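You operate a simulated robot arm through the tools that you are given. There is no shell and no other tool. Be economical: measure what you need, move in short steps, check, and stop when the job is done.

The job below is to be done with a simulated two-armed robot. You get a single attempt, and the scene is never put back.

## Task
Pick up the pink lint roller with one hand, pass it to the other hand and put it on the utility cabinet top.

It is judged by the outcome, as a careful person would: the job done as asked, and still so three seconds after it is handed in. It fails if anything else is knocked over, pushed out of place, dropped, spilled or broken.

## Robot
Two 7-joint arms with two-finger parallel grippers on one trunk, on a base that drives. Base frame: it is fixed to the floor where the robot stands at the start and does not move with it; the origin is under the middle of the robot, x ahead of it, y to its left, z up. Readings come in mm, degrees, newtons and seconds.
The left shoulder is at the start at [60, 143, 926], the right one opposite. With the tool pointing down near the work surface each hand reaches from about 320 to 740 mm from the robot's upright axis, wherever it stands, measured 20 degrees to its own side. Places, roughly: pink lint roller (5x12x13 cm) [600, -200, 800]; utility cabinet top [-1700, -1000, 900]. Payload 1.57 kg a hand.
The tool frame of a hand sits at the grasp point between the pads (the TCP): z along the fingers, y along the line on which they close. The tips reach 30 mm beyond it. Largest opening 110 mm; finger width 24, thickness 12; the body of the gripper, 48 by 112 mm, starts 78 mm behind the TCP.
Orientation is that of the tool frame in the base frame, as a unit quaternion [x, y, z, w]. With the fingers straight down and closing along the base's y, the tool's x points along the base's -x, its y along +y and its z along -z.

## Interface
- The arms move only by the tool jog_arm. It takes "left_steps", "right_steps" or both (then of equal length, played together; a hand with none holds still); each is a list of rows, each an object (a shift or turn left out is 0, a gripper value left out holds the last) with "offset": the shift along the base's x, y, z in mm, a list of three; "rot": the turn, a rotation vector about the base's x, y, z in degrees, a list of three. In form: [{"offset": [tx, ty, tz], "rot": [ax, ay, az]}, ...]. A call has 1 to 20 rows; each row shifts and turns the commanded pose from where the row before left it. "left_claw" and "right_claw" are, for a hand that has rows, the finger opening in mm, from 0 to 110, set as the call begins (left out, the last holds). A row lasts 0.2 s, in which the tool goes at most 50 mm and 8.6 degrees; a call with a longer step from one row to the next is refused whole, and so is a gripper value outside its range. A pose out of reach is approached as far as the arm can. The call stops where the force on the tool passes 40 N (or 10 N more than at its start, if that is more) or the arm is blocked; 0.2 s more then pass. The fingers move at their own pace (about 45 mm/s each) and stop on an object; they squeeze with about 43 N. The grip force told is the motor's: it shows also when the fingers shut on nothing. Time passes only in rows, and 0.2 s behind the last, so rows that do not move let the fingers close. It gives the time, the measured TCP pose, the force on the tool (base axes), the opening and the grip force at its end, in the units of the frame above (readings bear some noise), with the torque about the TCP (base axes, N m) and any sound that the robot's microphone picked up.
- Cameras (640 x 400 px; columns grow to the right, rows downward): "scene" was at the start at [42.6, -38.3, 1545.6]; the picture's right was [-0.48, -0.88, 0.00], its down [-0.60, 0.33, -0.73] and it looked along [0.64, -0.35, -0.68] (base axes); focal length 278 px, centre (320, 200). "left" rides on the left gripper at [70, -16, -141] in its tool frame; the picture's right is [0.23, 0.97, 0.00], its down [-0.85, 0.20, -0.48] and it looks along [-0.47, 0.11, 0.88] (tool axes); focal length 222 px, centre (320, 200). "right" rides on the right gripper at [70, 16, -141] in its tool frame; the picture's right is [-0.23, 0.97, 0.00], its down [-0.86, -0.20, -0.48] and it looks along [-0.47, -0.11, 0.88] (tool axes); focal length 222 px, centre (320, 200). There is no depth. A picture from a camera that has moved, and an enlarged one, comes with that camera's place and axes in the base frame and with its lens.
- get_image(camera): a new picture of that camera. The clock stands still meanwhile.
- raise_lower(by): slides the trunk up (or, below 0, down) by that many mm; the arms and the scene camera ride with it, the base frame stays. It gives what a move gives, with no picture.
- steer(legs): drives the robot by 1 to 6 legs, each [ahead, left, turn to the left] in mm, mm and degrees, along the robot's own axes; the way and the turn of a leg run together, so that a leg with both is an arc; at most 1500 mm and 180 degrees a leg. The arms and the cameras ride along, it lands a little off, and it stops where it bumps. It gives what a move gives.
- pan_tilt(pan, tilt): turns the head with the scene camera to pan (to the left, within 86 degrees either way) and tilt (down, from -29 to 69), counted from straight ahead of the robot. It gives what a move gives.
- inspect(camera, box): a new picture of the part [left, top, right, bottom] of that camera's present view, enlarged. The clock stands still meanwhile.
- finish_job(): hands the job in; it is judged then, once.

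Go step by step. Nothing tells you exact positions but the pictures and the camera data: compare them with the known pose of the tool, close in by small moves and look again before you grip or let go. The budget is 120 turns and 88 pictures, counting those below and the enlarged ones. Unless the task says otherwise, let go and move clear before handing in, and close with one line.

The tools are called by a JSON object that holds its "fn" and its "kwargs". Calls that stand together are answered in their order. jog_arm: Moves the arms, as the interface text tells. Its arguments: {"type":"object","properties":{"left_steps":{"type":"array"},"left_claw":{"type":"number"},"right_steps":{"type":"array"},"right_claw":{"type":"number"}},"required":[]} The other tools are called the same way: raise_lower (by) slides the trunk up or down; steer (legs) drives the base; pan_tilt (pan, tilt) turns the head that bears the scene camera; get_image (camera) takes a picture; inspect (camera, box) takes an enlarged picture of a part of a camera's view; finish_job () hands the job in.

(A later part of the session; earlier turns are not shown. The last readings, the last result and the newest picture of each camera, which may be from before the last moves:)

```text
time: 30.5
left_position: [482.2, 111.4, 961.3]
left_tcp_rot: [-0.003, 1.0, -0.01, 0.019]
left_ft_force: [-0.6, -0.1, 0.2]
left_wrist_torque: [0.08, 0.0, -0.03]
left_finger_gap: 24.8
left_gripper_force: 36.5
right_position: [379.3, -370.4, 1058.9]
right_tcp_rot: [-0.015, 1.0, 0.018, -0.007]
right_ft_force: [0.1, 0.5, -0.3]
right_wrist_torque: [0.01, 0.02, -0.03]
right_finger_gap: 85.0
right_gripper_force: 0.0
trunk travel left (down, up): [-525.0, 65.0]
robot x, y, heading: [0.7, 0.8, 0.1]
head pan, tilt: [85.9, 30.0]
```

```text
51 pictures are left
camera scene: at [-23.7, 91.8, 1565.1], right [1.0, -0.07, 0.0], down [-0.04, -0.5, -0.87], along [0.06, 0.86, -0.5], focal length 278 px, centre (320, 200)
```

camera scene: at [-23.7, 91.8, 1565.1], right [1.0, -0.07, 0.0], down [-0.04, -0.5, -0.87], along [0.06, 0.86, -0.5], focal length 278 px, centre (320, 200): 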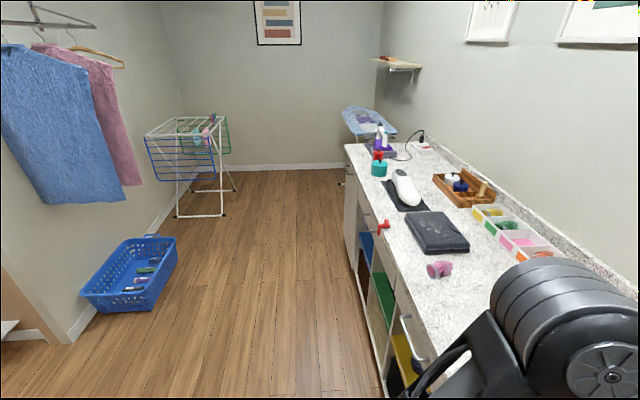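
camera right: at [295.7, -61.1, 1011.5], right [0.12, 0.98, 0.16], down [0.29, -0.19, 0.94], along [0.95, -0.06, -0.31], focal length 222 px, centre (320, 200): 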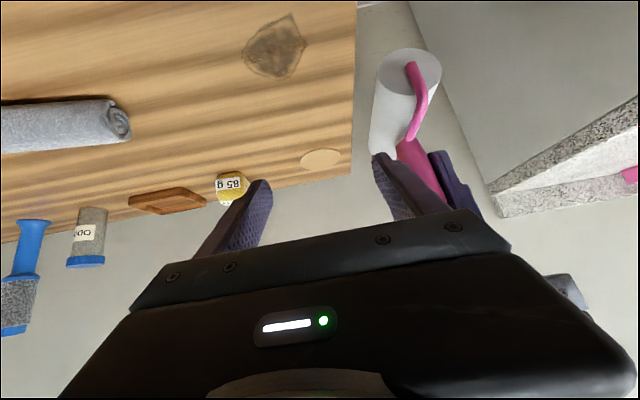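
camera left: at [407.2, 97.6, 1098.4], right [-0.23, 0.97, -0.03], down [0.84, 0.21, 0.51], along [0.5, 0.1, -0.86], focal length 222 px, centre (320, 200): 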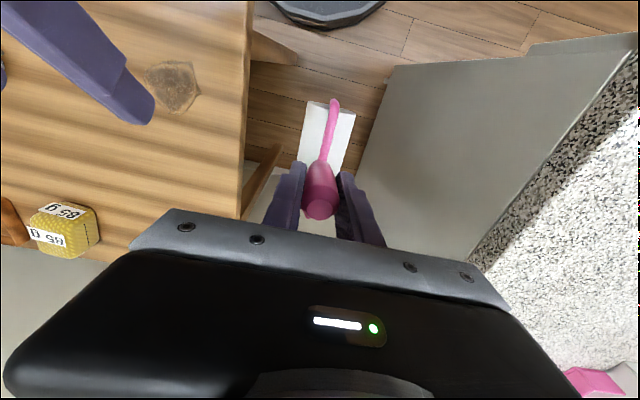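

Behind right there is a granite-topped cabinet along the far side. I'll back away from the table and turn right to look at it.

{"fn": "steer", "kwargs": {"legs": [[-400, 0, 0], [0, 0, -90]]}}

{"fn": "pan_tilt", "kwargs": {"pan": -60, "tilt": 30}}

{"fn": "get_image", "kwargs": {"camera": "scene"}}

{"fn": "get_image", "kwargs": {"camera": "left"}}

```text
time: 36.8
left_position: [-274.3, -479.1, 959.6]
left_tcp_rot: [0.698, 0.716, -0.02, 0.007]
left_ft_force: [0.6, -0.2, 0.5]
left_wrist_torque: [0.03, -0.04, -0.02]
left_finger_gap: 24.9
left_gripper_force: 36.6
right_position: [-758.0, -385.7, 1059.3]
right_tcp_rot: [0.689, 0.724, 0.018, 0.007]
right_ft_force: [1.1, 0.5, 0.4]
right_wrist_torque: [0.02, 0.01, 0.0]
right_finger_gap: 84.9
right_gripper_force: 0.0
trunk travel left (down, up): [-525.0, 65.0]
robot x, y, heading: [-390.5, 2.1, -88.8]
head pan, tilt: [85.9, 30.0]
```

```text
time: 39.1
left_position: [-273.2, -478.2, 959.6]
left_tcp_rot: [0.698, 0.716, -0.019, 0.006]
left_ft_force: [0.5, 0.6, -0.1]
left_wrist_torque: [-0.02, 0.03, 0.0]
left_finger_gap: 24.9
left_gripper_force: 36.3
right_position: [-756.6, -384.4, 1059.5]
right_tcp_rot: [0.689, 0.724, 0.018, 0.009]
right_ft_force: [0.1, 0.3, 0.7]
right_wrist_torque: [0.0, 0.01, 0.02]
right_finger_gap: 84.8
right_gripper_force: 0.2
trunk travel left (down, up): [-525.0, 65.0]
robot x, y, heading: [-393.8, 3.9, -88.9]
head pan, tilt: [-60.0, 30.0]
```

```text
50 pictures are left
camera scene: at [-472.8, -14.2, 1565.1], right [-0.52, 0.86, 0.0], down [0.43, 0.26, -0.87], along [-0.74, -0.45, -0.5], focal length 278 px, centre (320, 200)
```

scene: 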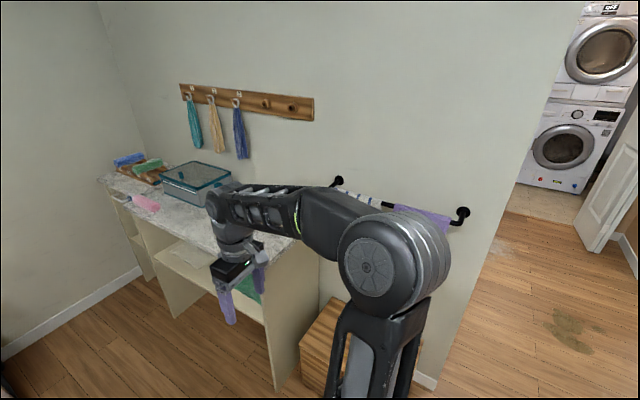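

```text
49 pictures are left
camera left: at [-290.1, -404.2, 1098.4], right [0.97, 0.25, -0.03], down [0.23, -0.83, 0.51], along [0.11, -0.5, -0.86], focal length 222 px, centre (320, 200)
```

left: 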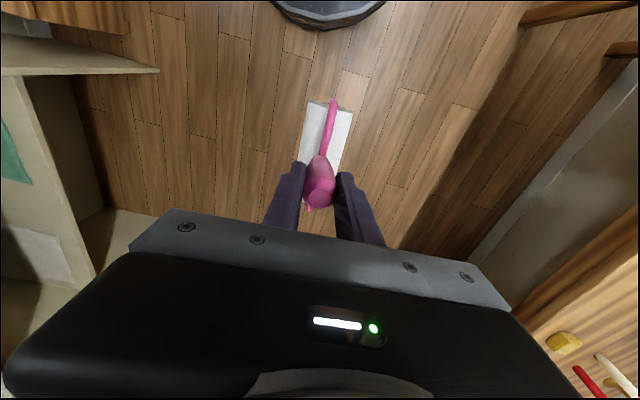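

I see a granite-topped bench and a wall near x about -1430, but the listed place for the cabinet is farther at x -1700. I'll look further round before deciding which one is the utility cabinet.

{"fn": "steer", "kwargs": {"legs": [[0, 0, -90]]}}

{"fn": "pan_tilt", "kwargs": {"pan": 0, "tilt": 25}}

{"fn": "get_image", "kwargs": {"camera": "scene"}}

{"fn": "pan_tilt", "kwargs": {"pan": 40, "tilt": 30}}

{"fn": "get_image", "kwargs": {"camera": "scene"}}

```text
time: 43.3
left_position: [-874.9, -117.7, 961.0]
left_tcp_rot: [1.0, 0.011, -0.018, -0.01]
left_ft_force: [-0.2, -0.1, 0.0]
left_wrist_torque: [0.08, -0.01, -0.02]
left_finger_gap: 25.0
left_gripper_force: 36.7
right_position: [-777.1, 365.4, 1058.4]
right_tcp_rot: [1.0, 0.023, 0.007, 0.018]
right_ft_force: [-0.5, 0.7, 0.2]
right_wrist_torque: [0.04, -0.01, 0.0]
right_finger_gap: 84.7
right_gripper_force: 0.0
trunk travel left (down, up): [-525.0, 65.0]
robot x, y, heading: [-394.1, 1.7, -178.8]
head pan, tilt: [-60.0, 30.0]
```

```text
time: 44.6
left_position: [-875.9, -117.4, 959.9]
left_tcp_rot: [1.0, 0.011, -0.018, -0.009]
left_ft_force: [0.6, 0.0, 0.0]
left_wrist_torque: [0.0, -0.01, 0.02]
left_finger_gap: 24.8
left_gripper_force: 36.6
right_position: [-779.4, 365.3, 1059.0]
right_tcp_rot: [1.0, 0.023, 0.007, 0.018]
right_ft_force: [0.3, -0.7, -0.5]
right_wrist_torque: [0.0, 0.01, 0.03]
right_finger_gap: 84.9
right_gripper_force: 0.2
trunk travel left (down, up): [-525.0, 65.0]
robot x, y, heading: [-394.6, 3.5, -179.2]
head pan, tilt: [0.0, 25.0]
```

```text
48 pictures are left
camera scene: at [-457.1, 1.9, 1573.0], right [-0.02, 1.0, 0.0], down [0.42, 0.01, -0.91], along [-0.91, -0.01, -0.42], focal length 278 px, centre (320, 200)
```

scene: 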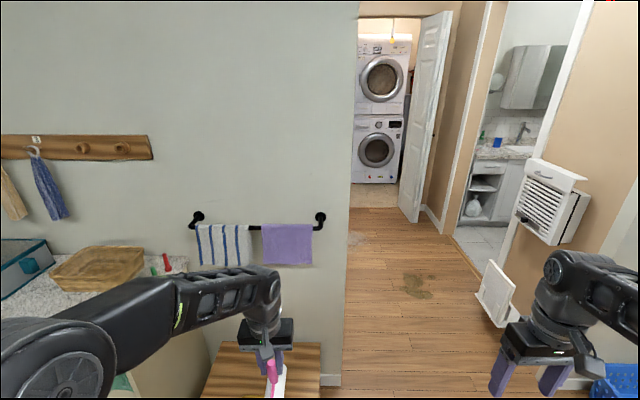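

```text
time: 45.7
left_position: [-875.7, -117.4, 959.6]
left_tcp_rot: [1.0, 0.011, -0.019, -0.01]
left_ft_force: [0.4, 0.6, 1.0]
left_wrist_torque: [0.02, 0.04, 0.0]
left_finger_gap: 24.7
left_gripper_force: 36.6
right_position: [-780.6, 365.1, 1058.3]
right_tcp_rot: [1.0, 0.023, 0.008, 0.018]
right_ft_force: [0.4, -0.3, 0.8]
right_wrist_torque: [0.0, 0.0, -0.01]
right_finger_gap: 85.0
right_gripper_force: 0.0
trunk travel left (down, up): [-525.0, 65.0]
robot x, y, heading: [-395.1, 4.6, -178.9]
head pan, tilt: [40.0, 30.0]
```

```text
47 pictures are left
camera scene: at [-433.4, -55.9, 1565.1], right [-0.65, 0.76, 0.0], down [0.38, 0.33, -0.87], along [-0.65, -0.57, -0.5], focal length 278 px, centre (320, 200)
```

scene: 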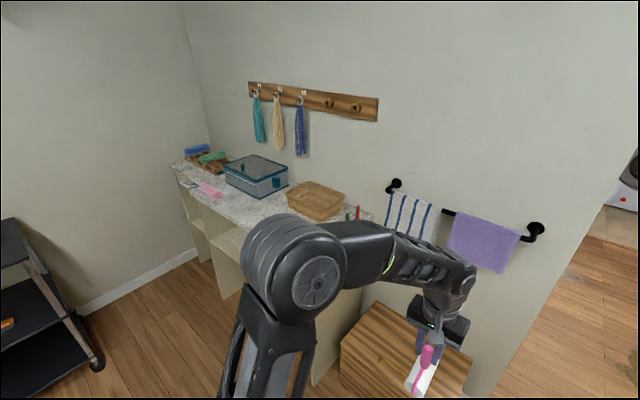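

The granite bench spans x -950 to -1400, which doesn't match -1700, so the real cabinet may be on the other side of that wall. I'll drive into the opening to check.

{"fn": "steer", "kwargs": {"legs": [[0, -650, 0], [900, 0, 0]]}}

{"fn": "pan_tilt", "kwargs": {"pan": 50, "tilt": 25}}

{"fn": "get_image", "kwargs": {"camera": "scene"}}

```text
time: 53.6
left_position: [-1784.6, 547.6, 960.3]
left_tcp_rot: [1.0, 0.0, -0.019, -0.009]
left_ft_force: [1.0, 0.1, -0.1]
left_wrist_torque: [0.01, 0.0, 0.0]
left_finger_gap: 24.6
left_gripper_force: 36.4
right_position: [-1678.5, 1029.4, 1058.8]
right_tcp_rot: [1.0, 0.012, 0.008, 0.019]
right_ft_force: [-0.3, -0.4, -0.1]
right_wrist_torque: [0.03, -0.02, -0.05]
right_finger_gap: 85.0
right_gripper_force: 0.1
trunk travel left (down, up): [-525.0, 65.0]
robot x, y, heading: [-1301.7, 654.0, 179.7]
head pan, tilt: [40.0, 30.0]
```

```text
time: 54.4
left_position: [-1785.2, 548.3, 961.2]
left_tcp_rot: [1.0, 0.001, -0.018, -0.01]
left_ft_force: [-0.6, 0.3, 0.6]
left_wrist_torque: [0.02, -0.02, -0.01]
left_finger_gap: 24.7
left_gripper_force: 35.9
right_position: [-1678.5, 1029.5, 1057.9]
right_tcp_rot: [1.0, 0.012, 0.007, 0.018]
right_ft_force: [-0.7, 0.2, -0.1]
right_wrist_torque: [0.01, -0.02, 0.01]
right_finger_gap: 85.2
right_gripper_force: 0.2
trunk travel left (down, up): [-525.0, 65.0]
robot x, y, heading: [-1300.1, 655.7, 179.8]
head pan, tilt: [50.0, 25.0]
```

```text
46 pictures are left
camera scene: at [-1331.5, 588.5, 1573.0], right [-0.76, 0.65, 0.0], down [0.27, 0.32, -0.91], along [-0.59, -0.69, -0.42], focal length 278 px, centre (320, 200)
```

scene: 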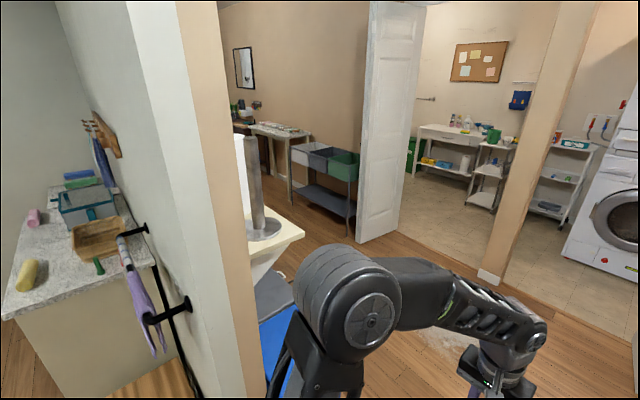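

A cream-topped cabinet stands behind the wall, with its front corner near (-1980,-310); it matches the listed place. I'll tuck the right arm in, then drive through the opening.

{"fn": "jog_arm", "kwargs": {"right_steps": [{"offset": [-30, -30, 0]}, {"offset": [-30, -30, 0]}, {"offset": [-30, -30, 0]}, {"offset": [-30, -30, 0]}, {"offset": [-30, -30, 0]}, {}]}}

{"fn": "steer", "kwargs": {"legs": [[250, 50, 0]]}}

{"fn": "pan_tilt", "kwargs": {"pan": 75, "tilt": 30}}

{"fn": "get_image", "kwargs": {"camera": "scene"}}

{"fn": "pan_tilt", "kwargs": {"pan": -50, "tilt": 35}}

{"fn": "get_image", "kwargs": {"camera": "scene"}}

```text
time: 55.8
left_position: [-1784.8, 550.0, 961.2]
left_tcp_rot: [1.0, 0.0, -0.019, -0.008]
left_ft_force: [0.0, 0.6, 0.4]
left_wrist_torque: [0.02, -0.02, -0.03]
left_finger_gap: 24.6
left_gripper_force: 36.8
right_position: [-1828.5, 881.8, 1057.7]
right_tcp_rot: [1.0, 0.013, 0.006, 0.019]
right_ft_force: [0.1, 0.5, 0.3]
right_wrist_torque: [-0.01, -0.01, 0.04]
right_finger_gap: 85.0
right_gripper_force: 0.0
trunk travel left (down, up): [-525.0, 65.0]
robot x, y, heading: [-1304.8, 654.8, 179.5]
head pan, tilt: [50.0, 25.0]
```

```text
time: 57.6
left_position: [-2034.5, 495.9, 960.1]
left_tcp_rot: [1.0, 0.002, -0.017, -0.01]
left_ft_force: [0.1, -1.2, 0.1]
left_wrist_torque: [0.02, -0.01, 0.0]
left_finger_gap: 24.8
left_gripper_force: 35.9
right_position: [-2078.2, 830.0, 1057.9]
right_tcp_rot: [1.0, 0.013, 0.007, 0.018]
right_ft_force: [-0.7, 0.3, -0.5]
right_wrist_torque: [-0.01, -0.04, 0.0]
right_finger_gap: 84.8
right_gripper_force: 0.0
trunk travel left (down, up): [-525.0, 65.0]
robot x, y, heading: [-1553.1, 605.3, 179.9]
head pan, tilt: [50.0, 25.0]
```

```text
time: 58.5
left_position: [-2033.3, 497.3, 960.9]
left_tcp_rot: [1.0, 0.001, -0.019, -0.009]
left_ft_force: [0.9, 0.4, 0.1]
left_wrist_torque: [0.02, 0.0, -0.02]
left_finger_gap: 24.6
left_gripper_force: 36.8
right_position: [-2078.1, 830.3, 1059.6]
right_tcp_rot: [1.0, 0.013, 0.007, 0.018]
right_ft_force: [-0.5, -0.7, -0.1]
right_wrist_torque: [0.0, 0.0, 0.01]
right_finger_gap: 84.8
right_gripper_force: 0.0
trunk travel left (down, up): [-525.0, 65.0]
robot x, y, heading: [-1552.8, 607.7, 180.0]
head pan, tilt: [75.0, 30.0]
```

```text
45 pictures are left
camera scene: at [-1545.2, 521.7, 1565.1], right [-0.96, 0.26, 0.0], down [0.13, 0.48, -0.87], along [-0.23, -0.84, -0.5], focal length 278 px, centre (320, 200)
```

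scene: 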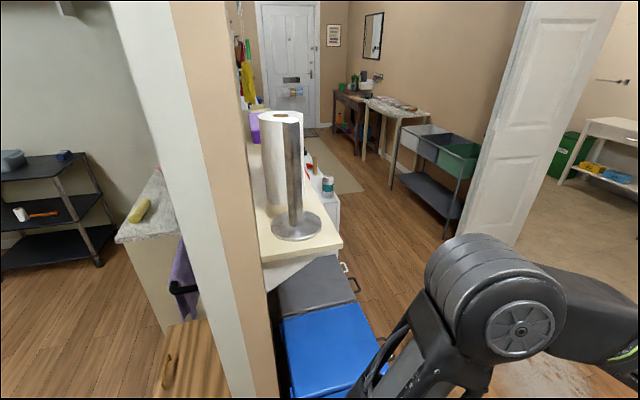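

```text
time: 60.5
left_position: [-2033.8, 496.7, 960.3]
left_tcp_rot: [1.0, 0.002, -0.019, -0.009]
left_ft_force: [0.4, -0.2, 0.4]
left_wrist_torque: [0.01, 0.0, 0.03]
left_finger_gap: 24.8
left_gripper_force: 36.2
right_position: [-2078.2, 831.1, 1058.9]
right_tcp_rot: [1.0, 0.014, 0.007, 0.019]
right_ft_force: [-0.1, 0.7, 0.0]
right_wrist_torque: [0.01, 0.02, 0.0]
right_finger_gap: 85.3
right_gripper_force: 0.0
trunk travel left (down, up): [-525.0, 65.0]
robot x, y, heading: [-1549.9, 607.6, 180.0]
head pan, tilt: [-50.0, 35.0]
```

```text
44 pictures are left
camera scene: at [-1577.8, 676.6, 1557.3], right [0.77, 0.64, 0.0], down [0.37, -0.44, -0.82], along [-0.52, 0.63, -0.57], focal length 278 px, centre (320, 200)
```

scene: 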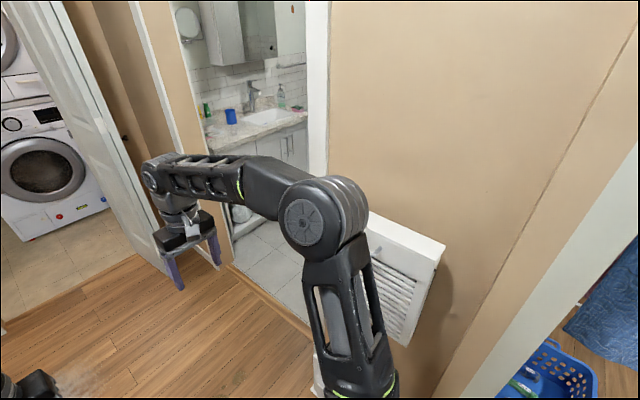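

Clearances are good. I'll drive on past the cabinet corner, then turn left to look along its front.

{"fn": "steer", "kwargs": {"legs": [[900, 0, 0], [0, 0, 90]]}}

{"fn": "pan_tilt", "kwargs": {"pan": 25, "tilt": 30}}

{"fn": "get_image", "kwargs": {"camera": "scene"}}

{"fn": "get_image", "kwargs": {"camera": "left"}}

```text
time: 69.0
left_position: [-2315.4, 128.1, 960.1]
left_tcp_rot: [0.704, 0.71, -0.02, 0.006]
left_ft_force: [-0.1, 1.1, 0.4]
left_wrist_torque: [0.02, -0.01, 0.0]
left_finger_gap: 24.9
left_gripper_force: 36.8
right_position: [-2648.0, 82.7, 1058.0]
right_tcp_rot: [0.696, 0.717, 0.019, 0.008]
right_ft_force: [0.8, -1.0, 0.8]
right_wrist_torque: [0.02, -0.01, 0.02]
right_finger_gap: 85.0
right_gripper_force: 0.0
trunk travel left (down, up): [-525.0, 65.0]
robot x, y, heading: [-2426.7, 610.2, -90.2]
head pan, tilt: [-50.0, 35.0]
```

```text
time: 70.5
left_position: [-2315.4, 128.3, 960.4]
left_tcp_rot: [0.705, 0.709, -0.019, 0.007]
left_ft_force: [0.1, 0.0, -0.3]
left_wrist_torque: [0.02, 0.01, -0.03]
left_finger_gap: 24.6
left_gripper_force: 36.3
right_position: [-2647.3, 83.0, 1058.0]
right_tcp_rot: [0.697, 0.717, 0.018, 0.008]
right_ft_force: [0.8, 0.7, 0.8]
right_wrist_torque: [-0.01, 0.02, 0.0]
right_finger_gap: 85.0
right_gripper_force: 0.2
trunk travel left (down, up): [-525.0, 65.0]
robot x, y, heading: [-2423.5, 609.5, -90.1]
head pan, tilt: [25.0, 30.0]
```

```text
43 pictures are left
camera scene: at [-2388.8, 560.6, 1565.0], right [-0.91, -0.42, 0.0], down [-0.21, 0.45, -0.87], along [0.37, -0.78, -0.5], focal length 278 px, centre (320, 200)
```

scene: 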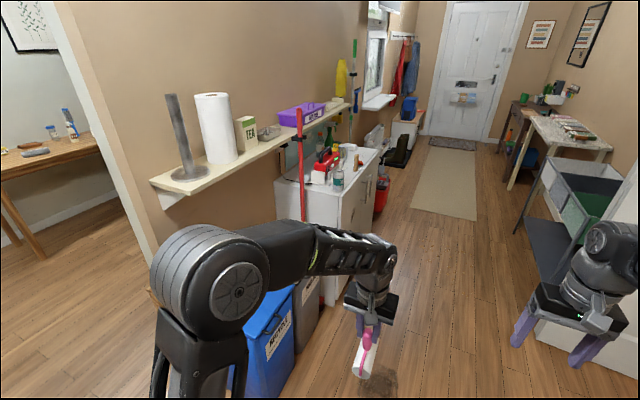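

```text
42 pictures are left
camera left: at [-2329.8, 203.9, 1098.3], right [0.97, 0.23, -0.03], down [0.21, -0.84, 0.51], along [0.1, -0.5, -0.86], focal length 222 px, centre (320, 200)
```

left: 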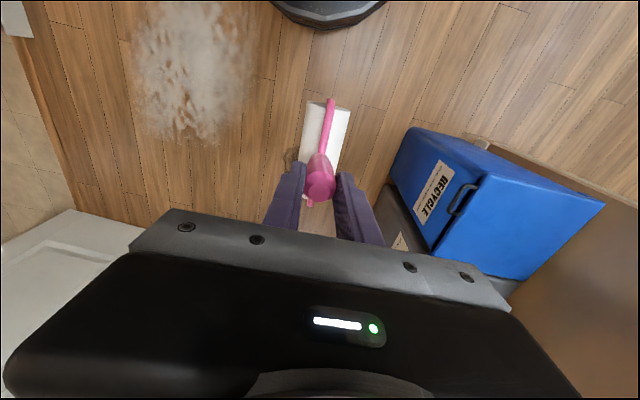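

The utility cabinet is the white one standing below the wall shelf, about x -1980 at its front and y -560 to -1400, with a red caddy and a jar on it. I'll drive alongside and turn to face it.

{"fn": "steer", "kwargs": {"legs": [[800, -190, 0], [800, 0, 0]]}}

{"fn": "pan_tilt", "kwargs": {"pan": 80, "tilt": 35}}

{"fn": "get_image", "kwargs": {"camera": "scene"}}

```text
time: 78.7
left_position: [-2483.8, -1465.7, 960.7]
left_tcp_rot: [0.695, 0.719, -0.02, 0.007]
left_ft_force: [-0.1, -0.9, -0.7]
left_wrist_torque: [0.05, -0.05, -0.04]
left_finger_gap: 24.7
left_gripper_force: 36.4
right_position: [-2815.0, -1519.1, 1057.7]
right_tcp_rot: [0.688, 0.726, 0.019, 0.007]
right_ft_force: [0.5, -0.2, -0.1]
right_wrist_torque: [0.03, 0.0, 0.02]
right_finger_gap: 85.0
right_gripper_force: 0.1
trunk travel left (down, up): [-525.0, 65.0]
robot x, y, heading: [-2606.0, -986.1, -88.4]
head pan, tilt: [25.0, 30.0]
```

```text
time: 80.0
left_position: [-2482.8, -1464.3, 959.7]
left_tcp_rot: [0.696, 0.718, -0.019, 0.007]
left_ft_force: [-0.5, 0.1, 0.0]
left_wrist_torque: [0.0, -0.02, -0.01]
left_finger_gap: 24.6
left_gripper_force: 36.2
right_position: [-2815.0, -1518.6, 1057.7]
right_tcp_rot: [0.688, 0.726, 0.018, 0.008]
right_ft_force: [-0.3, 0.3, -0.2]
right_wrist_torque: [0.01, 0.0, 0.0]
right_finger_gap: 85.0
right_gripper_force: 0.2
trunk travel left (down, up): [-525.0, 65.0]
robot x, y, heading: [-2608.0, -981.9, -88.7]
head pan, tilt: [80.0, 35.0]
```

```text
41 pictures are left
camera scene: at [-2521.6, -966.8, 1557.3], right [-0.15, -0.99, 0.0], down [-0.57, 0.09, -0.82], along [0.81, -0.12, -0.57], focal length 278 px, centre (320, 200)
```

scene: 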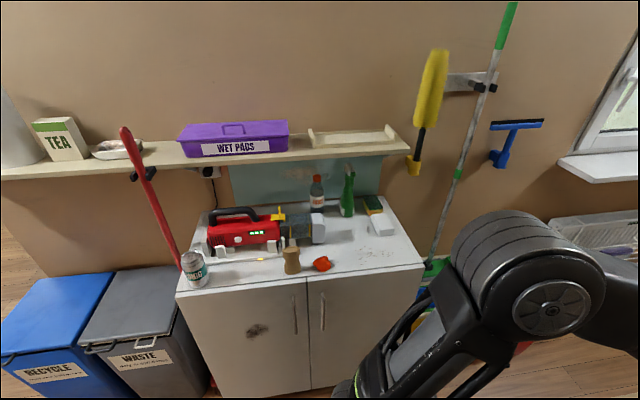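

The utility cabinet top is now fully visible: z about 900, front edge x -1980, y -649 to -1369, with a free patch around (-1885,-1230). I'll raise the load, pull the right hand back a little, turn to face it and line up.

{"fn": "raise_lower", "kwargs": {"by": 65}}

{"fn": "jog_arm", "kwargs": {"right_steps": [{"offset": [-10, 20, 0]}, {"offset": [-10, 20, 0]}, {"offset": [-10, 20, 0]}, {"offset": [-10, 20, 0]}, {"offset": [-10, 20, 0]}, {}], "left_steps": [{"offset": [0, 0, 10]}, {"offset": [0, 0, 10]}, {"offset": [0, 0, 10]}, {"offset": [0, 0, 10]}, {}, {}]}}

{"fn": "steer", "kwargs": {"legs": [[0, 0, 88.7], [0, -400, 0]]}}

{"fn": "pan_tilt", "kwargs": {"pan": 15, "tilt": 40}}

{"fn": "get_image", "kwargs": {"camera": "scene"}}

{"fn": "get_image", "kwargs": {"camera": "left"}}

```text
time: 81.0
left_position: [-2483.6, -1464.7, 1025.6]
left_tcp_rot: [0.695, 0.719, -0.019, 0.008]
left_ft_force: [-0.6, -0.1, -1.2]
left_wrist_torque: [0.04, 0.01, 0.01]
left_finger_gap: 24.8
left_gripper_force: 36.5
right_position: [-2814.9, -1519.2, 1121.9]
right_tcp_rot: [0.687, 0.727, 0.019, 0.008]
right_ft_force: [0.0, 1.1, 1.0]
right_wrist_torque: [0.02, -0.02, 0.03]
right_finger_gap: 84.9
right_gripper_force: 0.1
trunk travel left (down, up): [-590.0, 0.0]
robot x, y, heading: [-2607.1, -985.8, -88.7]
head pan, tilt: [80.0, 35.0]
```

```text
time: 82.4
left_position: [-2482.8, -1465.1, 1064.1]
left_tcp_rot: [0.695, 0.719, -0.019, 0.007]
left_ft_force: [0.4, 0.0, -1.5]
left_wrist_torque: [0.01, 0.01, 0.01]
left_finger_gap: 24.6
left_gripper_force: 36.5
right_position: [-2865.4, -1418.2, 1123.8]
right_tcp_rot: [0.687, 0.726, 0.018, 0.007]
right_ft_force: [0.5, 0.2, 0.1]
right_wrist_torque: [0.01, 0.03, 0.02]
right_finger_gap: 84.9
right_gripper_force: 0.1
trunk travel left (down, up): [-590.0, 0.0]
robot x, y, heading: [-2606.5, -983.0, -88.5]
head pan, tilt: [80.0, 35.0]
```

```text
time: 88.7
left_position: [-2119.5, -1258.7, 1064.3]
left_tcp_rot: [-0.015, 1.0, -0.008, 0.018]
left_ft_force: [-0.1, -0.5, 0.5]
left_wrist_torque: [0.01, 0.0, -0.01]
left_finger_gap: 5.2
left_gripper_force: 0.3
right_position: [-2167.2, -1640.9, 1124.3]
right_tcp_rot: [-0.026, 0.999, 0.02, -0.008]
right_ft_force: [-0.7, -1.0, -0.5]
right_wrist_torque: [0.01, 0.02, 0.03]
right_finger_gap: 84.8
right_gripper_force: 0.1
trunk travel left (down, up): [-590.0, 0.0]
robot x, y, heading: [-2597.4, -1376.3, 1.2]
head pan, tilt: [80.0, 35.0]
```

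```text
time: 90.0
left_position: [-2119.9, -1257.4, 1065.2]
left_tcp_rot: [-0.015, 1.0, -0.009, 0.018]
left_ft_force: [-0.2, 0.4, -0.2]
left_wrist_torque: [0.0, -0.01, -0.01]
left_finger_gap: 5.0
left_gripper_force: 0.2
right_position: [-2167.2, -1639.6, 1123.8]
right_tcp_rot: [-0.025, 0.999, 0.018, -0.007]
right_ft_force: [-0.4, -0.2, 0.7]
right_wrist_torque: [-0.01, -0.02, -0.05]
right_finger_gap: 85.2
right_gripper_force: 0.0
trunk travel left (down, up): [-590.0, 0.0]
robot x, y, heading: [-2598.9, -1382.0, 1.2]
head pan, tilt: [15.0, 40.0]
```

```text
40 pictures are left
camera scene: at [-2548.1, -1355.4, 1614.7], right [0.28, -0.96, 0.0], down [-0.62, -0.18, -0.77], along [0.73, 0.22, -0.64], focal length 278 px, centre (320, 200)
```

scene: 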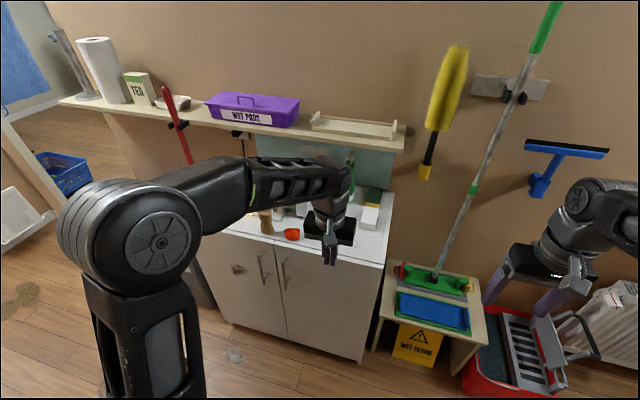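

```text
39 pictures are left
camera left: at [-2194.7, -1273.1, 1202.6], right [-0.26, 0.97, -0.03], down [0.83, 0.23, 0.51], along [0.5, 0.11, -0.86], focal length 222 px, centre (320, 200)
```

left: 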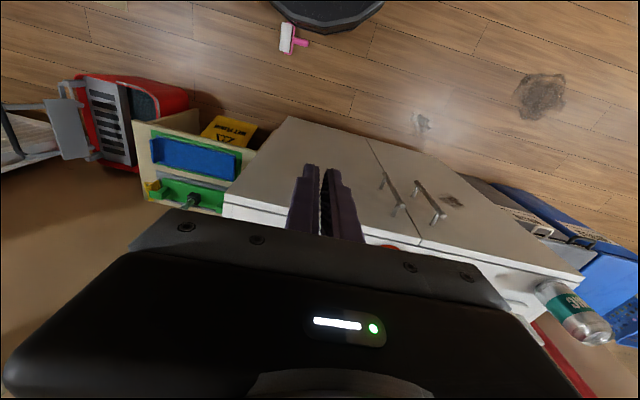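

The roller slipped out of the left hand during the turn and now lies on the floor near (-2263,-1455), in front of the base; nothing else looks disturbed. I'll back off slightly and look at it to pick it up again.

{"fn": "steer", "kwargs": {"legs": [[-130, 0, 0]]}}

{"fn": "pan_tilt", "kwargs": {"pan": -10, "tilt": 65}}

{"fn": "get_image", "kwargs": {"camera": "scene"}}

{"fn": "get_image", "kwargs": {"camera": "right"}}

```text
time: 91.3
left_position: [-2252.0, -1261.4, 1065.6]
left_tcp_rot: [-0.013, 1.0, -0.009, 0.019]
left_ft_force: [0.0, 0.2, 0.9]
left_wrist_torque: [-0.02, -0.03, 0.0]
left_finger_gap: 5.0
left_gripper_force: 0.1
right_position: [-2301.2, -1642.2, 1124.7]
right_tcp_rot: [-0.025, 0.999, 0.018, -0.007]
right_ft_force: [0.0, 0.3, 0.1]
right_wrist_torque: [-0.04, -0.02, -0.01]
right_finger_gap: 85.0
right_gripper_force: 0.0
trunk travel left (down, up): [-590.0, 0.0]
robot x, y, heading: [-2731.6, -1379.2, 1.3]
head pan, tilt: [15.0, 40.0]
```

```text
time: 92.2
left_position: [-2250.6, -1261.3, 1064.9]
left_tcp_rot: [-0.013, 1.0, -0.01, 0.02]
left_ft_force: [-0.2, -0.4, -0.3]
left_wrist_torque: [0.01, -0.01, 0.0]
left_finger_gap: 5.3
left_gripper_force: 0.1
right_position: [-2299.2, -1642.5, 1124.3]
right_tcp_rot: [-0.026, 0.999, 0.018, -0.007]
right_ft_force: [1.2, -0.5, 0.6]
right_wrist_torque: [-0.01, 0.01, 0.01]
right_finger_gap: 85.1
right_gripper_force: 0.1
trunk travel left (down, up): [-590.0, 0.0]
robot x, y, heading: [-2731.4, -1384.8, 1.0]
head pan, tilt: [-10.0, 65.0]
```

```text
38 pictures are left
camera scene: at [-2701.8, -1391.4, 1582.5], right [-0.15, -0.99, 0.0], down [-0.9, 0.14, -0.42], along [0.42, -0.06, -0.91], focal length 278 px, centre (320, 200)
```

scene: 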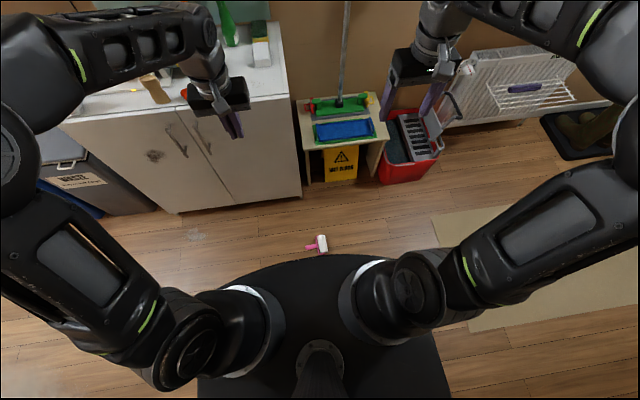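

```text
37 pictures are left
camera right: at [-2368.8, -1636.2, 1267.2], right [0.18, 0.98, 0.03], down [0.87, -0.17, 0.46], along [0.46, -0.05, -0.89], focal length 222 px, centre (320, 200)
```

right: 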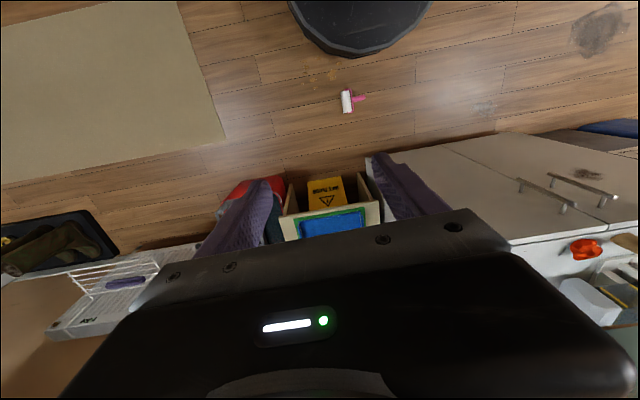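

The roller lies flat near (-2255,-1463), roll to the right and handle toward +y; it had been creeping out of the grip on the smooth handle. This time the right hand will take the handle and the left the roll, which held firmly before. I lower the trunk and turn the right hand to close along x.

{"fn": "raise_lower", "kwargs": {"by": -560}}

{"fn": "jog_arm", "kwargs": {"right_steps": [{"rot": [0, 0, -8], "offset": [0, 0, 0]}, {"rot": [0, 0, -8]}, {"rot": [0, 0, -8]}, {"rot": [0, 0, -8]}, {"rot": [0, 0, -8]}, {"rot": [0, 0, -8]}, {"rot": [0, 0, -8]}, {"rot": [0, 0, -8]}, {"rot": [0, 0, -8]}, {"rot": [0, 0, -8]}, {"rot": [0, 0, -8]}, {}], "left_steps": [{"offset": [0, 20, 0]}, {"offset": [0, 20, 0]}, {"offset": [0, 20, 0]}, {"offset": [0, 20, 0]}, {"offset": [0, 20, 0]}, {"offset": [0, 20, 0]}, {}, {}, {}, {}, {}, {}], "left_claw": 85}}

{"fn": "get_image", "kwargs": {"camera": "scene"}}

{"fn": "get_image", "kwargs": {"camera": "right"}}

```text
refused: -560 is not a number from -400 to 400
```

```text
time: 94.8
left_position: [-2250.5, -1141.5, 1064.4]
left_tcp_rot: [-0.013, 1.0, -0.009, 0.018]
left_ft_force: [-0.4, -1.2, -0.2]
left_wrist_torque: [0.02, 0.01, 0.02]
left_finger_gap: 84.8
left_gripper_force: 0.1
right_position: [-2299.1, -1642.5, 1123.8]
right_tcp_rot: [0.677, 0.736, 0.018, 0.008]
right_ft_force: [0.8, 0.1, 0.9]
right_wrist_torque: [-0.01, -0.01, -0.01]
right_finger_gap: 84.9
right_gripper_force: 0.1
trunk travel left (down, up): [-590.0, 0.0]
robot x, y, heading: [-2731.2, -1382.8, 1.1]
head pan, tilt: [-10.0, 65.0]
```

```text
36 pictures are left
camera scene: at [-2701.6, -1391.4, 1582.4], right [-0.15, -0.99, 0.0], down [-0.9, 0.14, -0.42], along [0.42, -0.06, -0.91], focal length 278 px, centre (320, 200)
```

scene: 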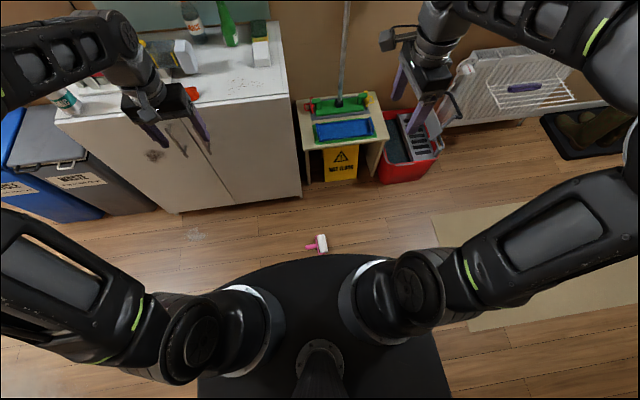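

```text
35 pictures are left
camera right: at [-2294.7, -1575.3, 1266.8], right [0.99, -0.15, 0.03], down [-0.14, -0.88, 0.46], along [-0.04, -0.46, -0.89], focal length 222 px, centre (320, 200)
```

right: 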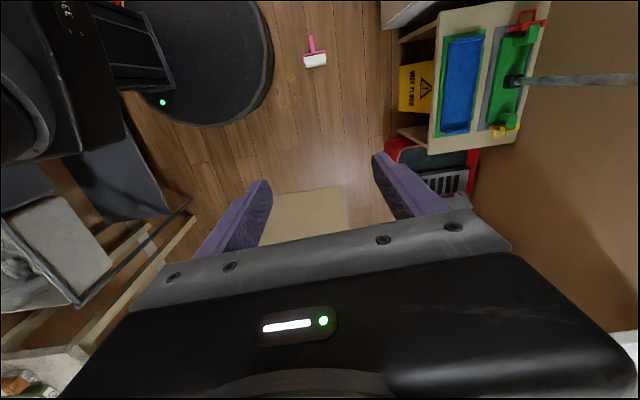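

Yaw worked; the lowering limit is 400 per call. I'll lower in two steps and look again.

{"fn": "raise_lower", "kwargs": {"by": -400}}

{"fn": "raise_lower", "kwargs": {"by": -160}}

{"fn": "jog_arm", "kwargs": {"right_steps": [{"offset": [6, 35, -30]}, {"offset": [6, 35, -30]}, {"offset": [6, 35, -30]}, {"offset": [6, 35, -30]}, {"offset": [5, 35, -30]}, {"offset": [5, 35, -30]}, {"offset": [0, 20, -30]}, {"offset": [0, 0, -30]}, {}]}}

{"fn": "get_image", "kwargs": {"camera": "right"}}

{"fn": "get_image", "kwargs": {"camera": "scene"}}

```text
time: 98.7
left_position: [-2250.8, -1140.5, 663.9]
left_tcp_rot: [-0.013, 1.0, -0.009, 0.019]
left_ft_force: [0.4, 0.3, -1.1]
left_wrist_torque: [-0.01, 0.03, 0.02]
left_finger_gap: 84.7
left_gripper_force: 0.1
right_position: [-2298.4, -1643.3, 724.3]
right_tcp_rot: [0.676, 0.737, 0.018, 0.008]
right_ft_force: [0.4, 0.7, -0.2]
right_wrist_torque: [-0.02, 0.01, -0.02]
right_finger_gap: 85.0
right_gripper_force: 0.1
trunk travel left (down, up): [-190.0, 400.0]
robot x, y, heading: [-2734.8, -1381.3, 1.2]
head pan, tilt: [-10.0, 65.0]
```

```text
time: 100.5
left_position: [-2250.6, -1141.7, 503.4]
left_tcp_rot: [-0.013, 1.0, -0.009, 0.019]
left_ft_force: [0.1, -0.5, 0.3]
left_wrist_torque: [0.0, 0.03, 0.0]
left_finger_gap: 85.1
left_gripper_force: 0.0
right_position: [-2299.5, -1643.1, 563.5]
right_tcp_rot: [0.676, 0.737, 0.019, 0.007]
right_ft_force: [0.3, -0.3, -0.5]
right_wrist_torque: [-0.01, 0.0, -0.01]
right_finger_gap: 84.9
right_gripper_force: 0.1
trunk travel left (down, up): [-30.0, 560.0]
robot x, y, heading: [-2733.3, -1385.9, 1.3]
head pan, tilt: [-10.0, 65.0]
```

```text
time: 102.5
left_position: [-2251.8, -1141.8, 504.5]
left_tcp_rot: [-0.013, 1.0, -0.009, 0.019]
left_ft_force: [0.5, -0.8, 0.6]
left_wrist_torque: [-0.02, 0.01, -0.01]
left_finger_gap: 84.8
left_gripper_force: 0.0
right_position: [-2264.7, -1414.3, 322.8]
right_tcp_rot: [0.676, 0.736, 0.018, 0.008]
right_ft_force: [0.3, 0.1, 0.2]
right_wrist_torque: [-0.01, 0.03, 0.0]
right_finger_gap: 84.9
right_gripper_force: 0.0
trunk travel left (down, up): [-30.0, 560.0]
robot x, y, heading: [-2731.3, -1385.6, 1.0]
head pan, tilt: [-10.0, 65.0]
```

```text
34 pictures are left
camera right: at [-2260.4, -1345.2, 465.8], right [0.99, -0.14, 0.03], down [-0.14, -0.88, 0.46], along [-0.04, -0.46, -0.89], focal length 222 px, centre (320, 200)
```

right: 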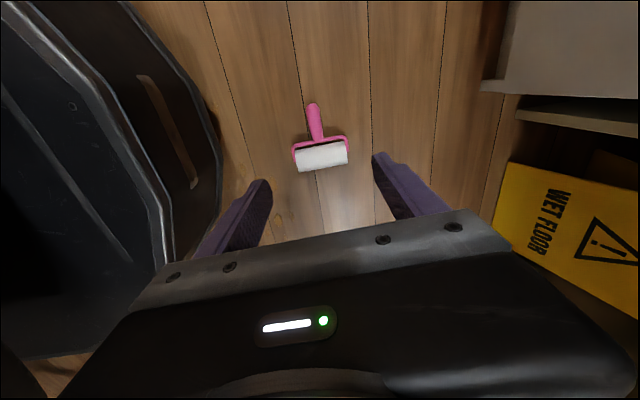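

```text
33 pictures are left
camera scene: at [-2701.7, -1391.3, 1022.4], right [-0.15, -0.99, 0.0], down [-0.9, 0.14, -0.42], along [0.42, -0.06, -0.91], focal length 278 px, centre (320, 200)
```

scene: 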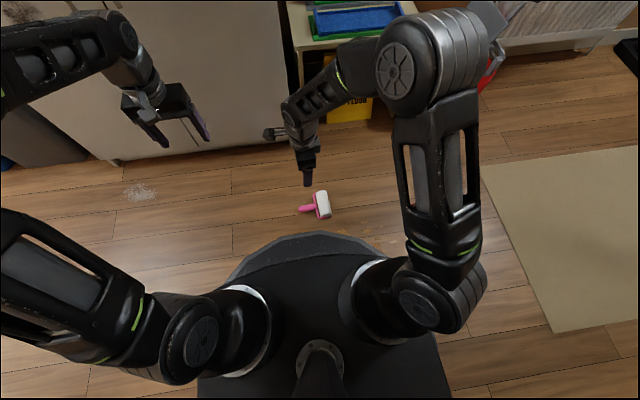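

Handle runs along y from -1377 to -1439 at x about -2266. I'll descend with a narrower opening and check near the floor.

{"fn": "jog_arm", "kwargs": {"right_steps": [{"offset": [0, 5, -30]}, {"offset": [0, 0, -30]}, {"offset": [0, 0, -30]}, {"offset": [0, 0, -30]}, {"offset": [0, 0, -30]}, {"offset": [0, 0, -30]}, {"offset": [0, 0, -30]}, {"offset": [0, 0, -25]}, {"offset": [0, 0, -20]}, {}], "right_claw": 65}}

{"fn": "get_image", "kwargs": {"camera": "right"}}

```text
time: 104.7
left_position: [-2251.9, -1140.4, 502.4]
left_tcp_rot: [-0.013, 1.0, -0.009, 0.018]
left_ft_force: [-0.3, -0.7, 0.9]
left_wrist_torque: [-0.01, 0.01, 0.01]
left_finger_gap: 85.1
left_gripper_force: 0.0
right_position: [-2264.8, -1410.0, 68.2]
right_tcp_rot: [0.676, 0.736, 0.018, 0.007]
right_ft_force: [-0.6, 0.5, 0.0]
right_wrist_torque: [0.0, -0.01, -0.01]
right_finger_gap: 64.9
right_gripper_force: 0.2
trunk travel left (down, up): [-30.0, 560.0]
robot x, y, heading: [-2733.4, -1383.1, 1.3]
head pan, tilt: [-10.0, 65.0]
```

```text
32 pictures are left
camera right: at [-2260.6, -1342.4, 211.1], right [0.99, -0.14, 0.03], down [-0.14, -0.88, 0.46], along [-0.04, -0.46, -0.89], focal length 222 px, centre (320, 200)
```

right: 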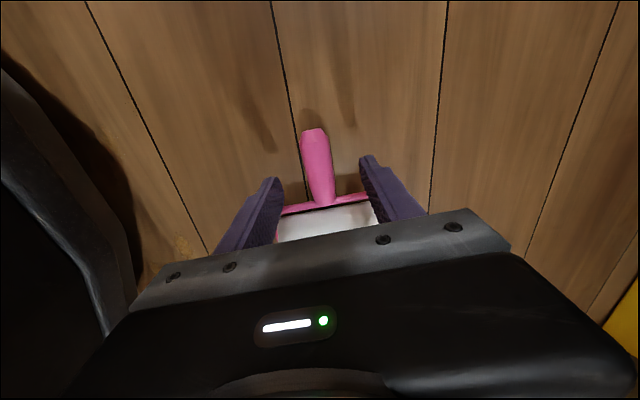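

Well aligned. Down the last 32 mm, then close.

{"fn": "jog_arm", "kwargs": {"right_steps": [{"offset": [0, 0, -16]}, {"offset": [0, 0, -10]}, {"offset": [0, 0, -6]}, {}]}}

{"fn": "jog_arm", "kwargs": {"right_steps": [{}, {}, {}, {}, {}, {}], "right_claw": 5}}

{"fn": "jog_arm", "kwargs": {"right_steps": [{"offset": [0, 0, 10]}, {"offset": [0, 0, 20]}, {"offset": [0, 0, 25]}, {"offset": [0, 0, 25]}, {}]}}

{"fn": "get_image", "kwargs": {"camera": "right"}}

```text
time: 105.7
left_position: [-2250.0, -1141.9, 503.6]
left_tcp_rot: [-0.014, 1.0, -0.009, 0.018]
left_ft_force: [0.1, 0.0, 0.2]
left_wrist_torque: [-0.02, -0.04, 0.01]
left_finger_gap: 85.2
left_gripper_force: 0.0
right_position: [-2264.4, -1410.4, 35.4]
right_tcp_rot: [0.676, 0.737, 0.018, 0.008]
right_ft_force: [0.3, 0.1, -0.1]
right_wrist_torque: [0.01, 0.02, 0.0]
right_finger_gap: 65.1
right_gripper_force: 0.0
trunk travel left (down, up): [-30.0, 560.0]
robot x, y, heading: [-2730.3, -1380.2, 1.1]
head pan, tilt: [-10.0, 65.0]
```

```text
time: 107.1
left_position: [-2250.3, -1142.4, 503.9]
left_tcp_rot: [-0.013, 1.0, -0.01, 0.019]
left_ft_force: [-1.1, -0.4, 0.7]
left_wrist_torque: [-0.02, 0.01, 0.01]
left_finger_gap: 84.9
left_gripper_force: 0.1
right_position: [-2266.3, -1410.2, 36.0]
right_tcp_rot: [0.676, 0.736, 0.017, 0.008]
right_ft_force: [-0.3, -0.2, 0.7]
right_wrist_torque: [-0.02, 0.07, -0.02]
right_finger_gap: 24.0
right_gripper_force: 35.6
trunk travel left (down, up): [-30.0, 560.0]
robot x, y, heading: [-2732.3, -1385.7, 1.3]
head pan, tilt: [-10.0, 65.0]
```

```text
time: 108.3
left_position: [-2250.5, -1141.5, 504.6]
left_tcp_rot: [-0.013, 1.0, -0.009, 0.018]
left_ft_force: [0.5, 0.4, 0.1]
left_wrist_torque: [0.01, 0.04, -0.01]
left_finger_gap: 85.2
left_gripper_force: 0.0
right_position: [-2267.2, -1407.5, 116.9]
right_tcp_rot: [0.676, 0.736, 0.018, 0.007]
right_ft_force: [0.2, 0.4, -1.6]
right_wrist_torque: [0.05, 0.03, -0.02]
right_finger_gap: 23.8
right_gripper_force: 35.9
trunk travel left (down, up): [-30.0, 560.0]
robot x, y, heading: [-2730.5, -1383.3, 1.3]
head pan, tilt: [-10.0, 65.0]
```

```text
31 pictures are left
camera right: at [-2261.5, -1339.3, 259.4], right [0.99, -0.14, 0.03], down [-0.14, -0.88, 0.46], along [-0.04, -0.46, -0.89], focal length 222 px, centre (320, 200)
```

right: 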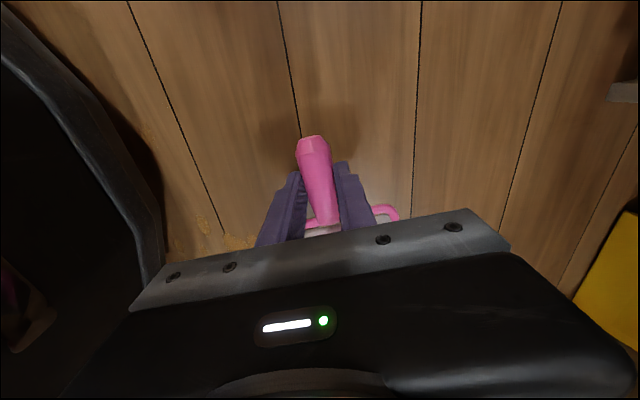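

Held securely. I'll raise it while rotating the right tool 88° about x so the handle stands up with the roll hanging below.

{"fn": "jog_arm", "kwargs": {"right_steps": [{"offset": [0, 0, 30]}, {"offset": [0, 0, 30]}, {"offset": [0, 0, 30]}, {"offset": [0, 0, 20], "rot": [8, 0, 0]}, {"offset": [0, 0, 20], "rot": [8, 0, 0]}, {"offset": [0, 0, 20], "rot": [8, 0, 0]}, {"offset": [0, 0, 20], "rot": [8, 0, 0]}, {"offset": [0, 0, 20], "rot": [8, 0, 0]}, {"offset": [0, 0, 20], "rot": [8, 0, 0]}, {"offset": [0, 0, 20], "rot": [8, 0, 0]}, {"offset": [0, 5, 20], "rot": [8, 0, 0]}, {"offset": [0, 10, 20], "rot": [8, 0, 0]}, {"offset": [0, 10, 20], "rot": [8, 0, 0]}, {"offset": [0, 10, 20], "rot": [8, 0, 0]}, {}]}}

{"fn": "get_image", "kwargs": {"camera": "right"}}

{"fn": "get_image", "kwargs": {"camera": "scene"}}

```text
time: 111.5
left_position: [-2251.1, -1140.6, 503.7]
left_tcp_rot: [-0.013, 1.0, -0.01, 0.018]
left_ft_force: [-0.5, -0.5, -0.4]
left_wrist_torque: [0.02, 0.03, 0.01]
left_finger_gap: 84.9
left_gripper_force: 0.1
right_position: [-2264.3, -1372.8, 427.8]
right_tcp_rot: [0.491, 0.517, 0.525, -0.465]
right_ft_force: [-0.1, 0.2, -1.6]
right_wrist_torque: [-0.01, 0.01, 0.06]
right_finger_gap: 24.1
right_gripper_force: 36.8
trunk travel left (down, up): [-30.0, 560.0]
robot x, y, heading: [-2729.0, -1384.0, 1.3]
head pan, tilt: [-10.0, 65.0]
```

```text
30 pictures are left
camera right: at [-2259.3, -1513.3, 500.7], right [0.99, -0.04, -0.14], down [-0.14, -0.49, -0.86], along [-0.04, 0.87, -0.49], focal length 222 px, centre (320, 200)
```

right: 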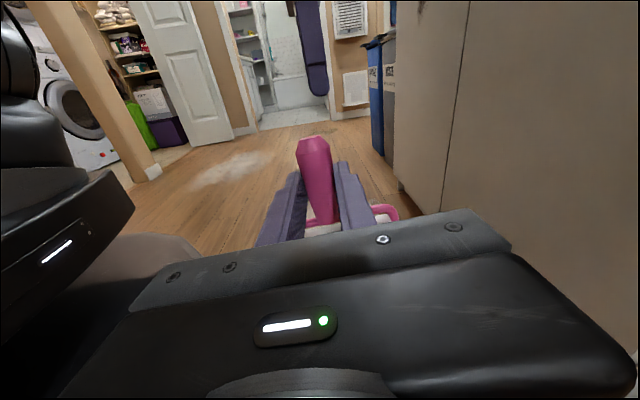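

```text
29 pictures are left
camera scene: at [-2701.6, -1391.4, 1022.4], right [-0.15, -0.99, 0.0], down [-0.9, 0.14, -0.42], along [0.42, -0.06, -0.91], focal length 278 px, centre (320, 200)
```

scene: 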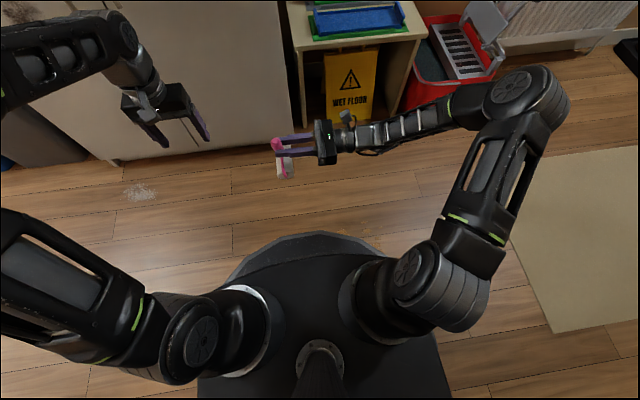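

The handle now stands upright in the right hand, tool pointing left. Let me see the roller's pose closely before bringing in the left hand.

{"fn": "inspect", "kwargs": {"camera": "scene", "box": [220, 100, 380, 200]}}

{"fn": "get_image", "kwargs": {"camera": "left"}}

```text
4.00 times, centred on (300, 150) of scene
camera zoom: at [-2701.6, -1391.4, 1022.4], right [-0.15, -0.99, 0.0], down [-0.9, 0.14, -0.42], along [0.42, -0.06, -0.91], focal length 1114 px, centre (400, 400)
```

zoom: 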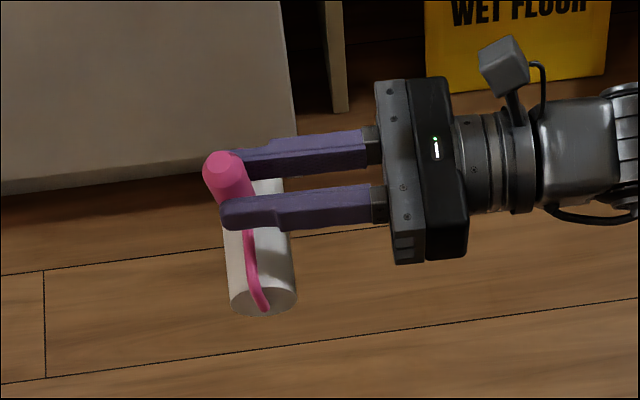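

```text
27 pictures are left
camera left: at [-2326.0, -1156.4, 642.1], right [-0.25, 0.97, -0.03], down [0.83, 0.23, 0.51], along [0.5, 0.11, -0.86], focal length 222 px, centre (320, 200)
```

left: 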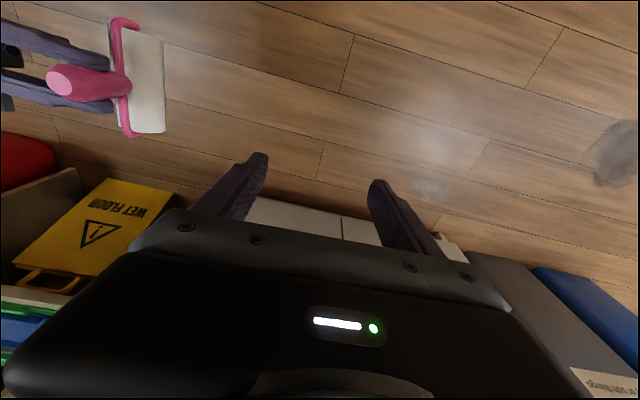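

The roll centre is near (-2257,-1355,352), along x. There is too little room for the left arm to come in behind it, so I'll move the right hand forward and left first, then bring the left hand to a 45° pre-grasp.

{"fn": "jog_arm", "kwargs": {"right_steps": [{"offset": [15, 7, 0]}, {"offset": [20, 9, 0]}, {"offset": [20, 9, 0]}, {"offset": [20, 9, 0]}, {"offset": [20, 9, 0]}, {"offset": [15, 7, 0]}, {}]}}

{"fn": "jog_arm", "kwargs": {"left_steps": [{"offset": [-2, 0, -5], "rot": [0, -7.5, 0]}, {"offset": [-2, 0, -5], "rot": [0, -7.5, 0]}, {"offset": [-2, 0, -5], "rot": [0, -7.5, 0]}, {"offset": [-2, 0, -5], "rot": [0, -7.5, 0]}, {"offset": [-2, 0, -5], "rot": [0, -7.5, 0]}, {"offset": [0, 0, -5], "rot": [0, -5.5, 0]}, {"offset": [0, -20, 0], "rot": [0, 0, -4]}, {"offset": [0, -25, 0]}, {"offset": [0, -20, 0]}, {}]}}

{"fn": "get_image", "kwargs": {"camera": "left"}}

{"fn": "get_image", "kwargs": {"camera": "scene"}}

```text
time: 113.1
left_position: [-2250.3, -1140.2, 505.3]
left_tcp_rot: [-0.013, 1.0, -0.01, 0.018]
left_ft_force: [-0.8, 1.1, 0.0]
left_wrist_torque: [-0.01, -0.04, -0.02]
left_finger_gap: 85.0
left_gripper_force: 0.1
right_position: [-2156.2, -1323.4, 426.2]
right_tcp_rot: [0.492, 0.517, 0.524, -0.464]
right_ft_force: [-0.5, -0.5, -1.0]
right_wrist_torque: [-0.01, 0.05, 0.0]
right_finger_gap: 24.0
right_gripper_force: 36.0
trunk travel left (down, up): [-30.0, 560.0]
robot x, y, heading: [-2728.8, -1382.5, 1.1]
head pan, tilt: [-10.0, 65.0]
```

```text
time: 115.3
left_position: [-2257.4, -1203.3, 477.7]
left_tcp_rot: [0.023, 0.923, -0.027, 0.383]
left_ft_force: [-0.7, -0.4, 0.4]
left_wrist_torque: [-0.01, 0.0, -0.01]
left_finger_gap: 85.0
left_gripper_force: 0.1
left hand out of reach, approached as far as the arm can: row 6
right_position: [-2156.4, -1322.5, 426.4]
right_tcp_rot: [0.492, 0.517, 0.525, -0.464]
right_ft_force: [0.4, -0.6, -1.0]
right_wrist_torque: [-0.03, 0.01, 0.03]
right_finger_gap: 23.7
right_gripper_force: 35.6
trunk travel left (down, up): [-30.0, 560.0]
robot x, y, heading: [-2731.4, -1382.5, 1.2]
head pan, tilt: [-10.0, 65.0]
```

```text
26 pictures are left
camera left: at [-2408.7, -1208.1, 527.4], right [-0.1, 0.98, -0.19], down [0.28, 0.21, 0.94], along [0.96, 0.04, -0.29], focal length 222 px, centre (320, 200)
```

left: 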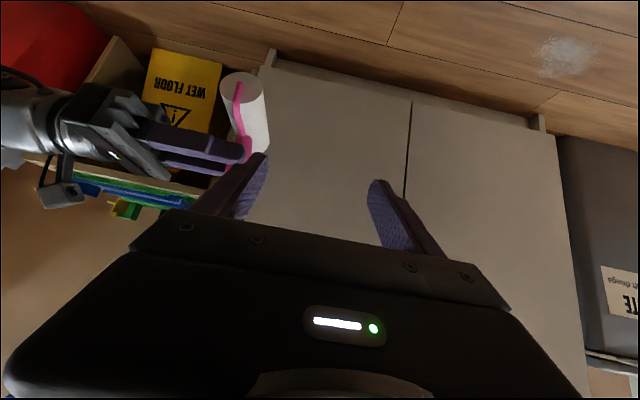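

```text
25 pictures are left
camera scene: at [-2701.6, -1391.4, 1022.4], right [-0.15, -0.99, 0.0], down [-0.9, 0.14, -0.42], along [0.42, -0.06, -0.91], focal length 278 px, centre (320, 200)
```

scene: 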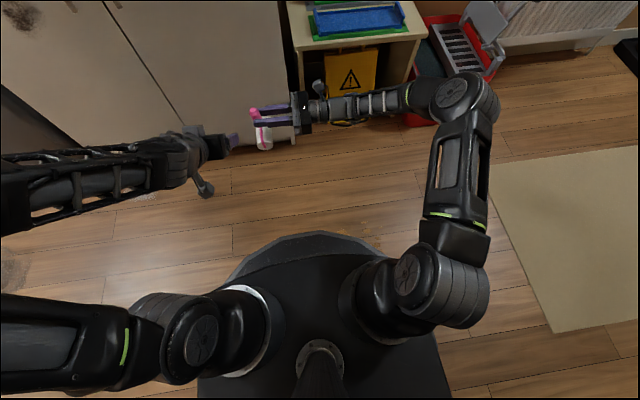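

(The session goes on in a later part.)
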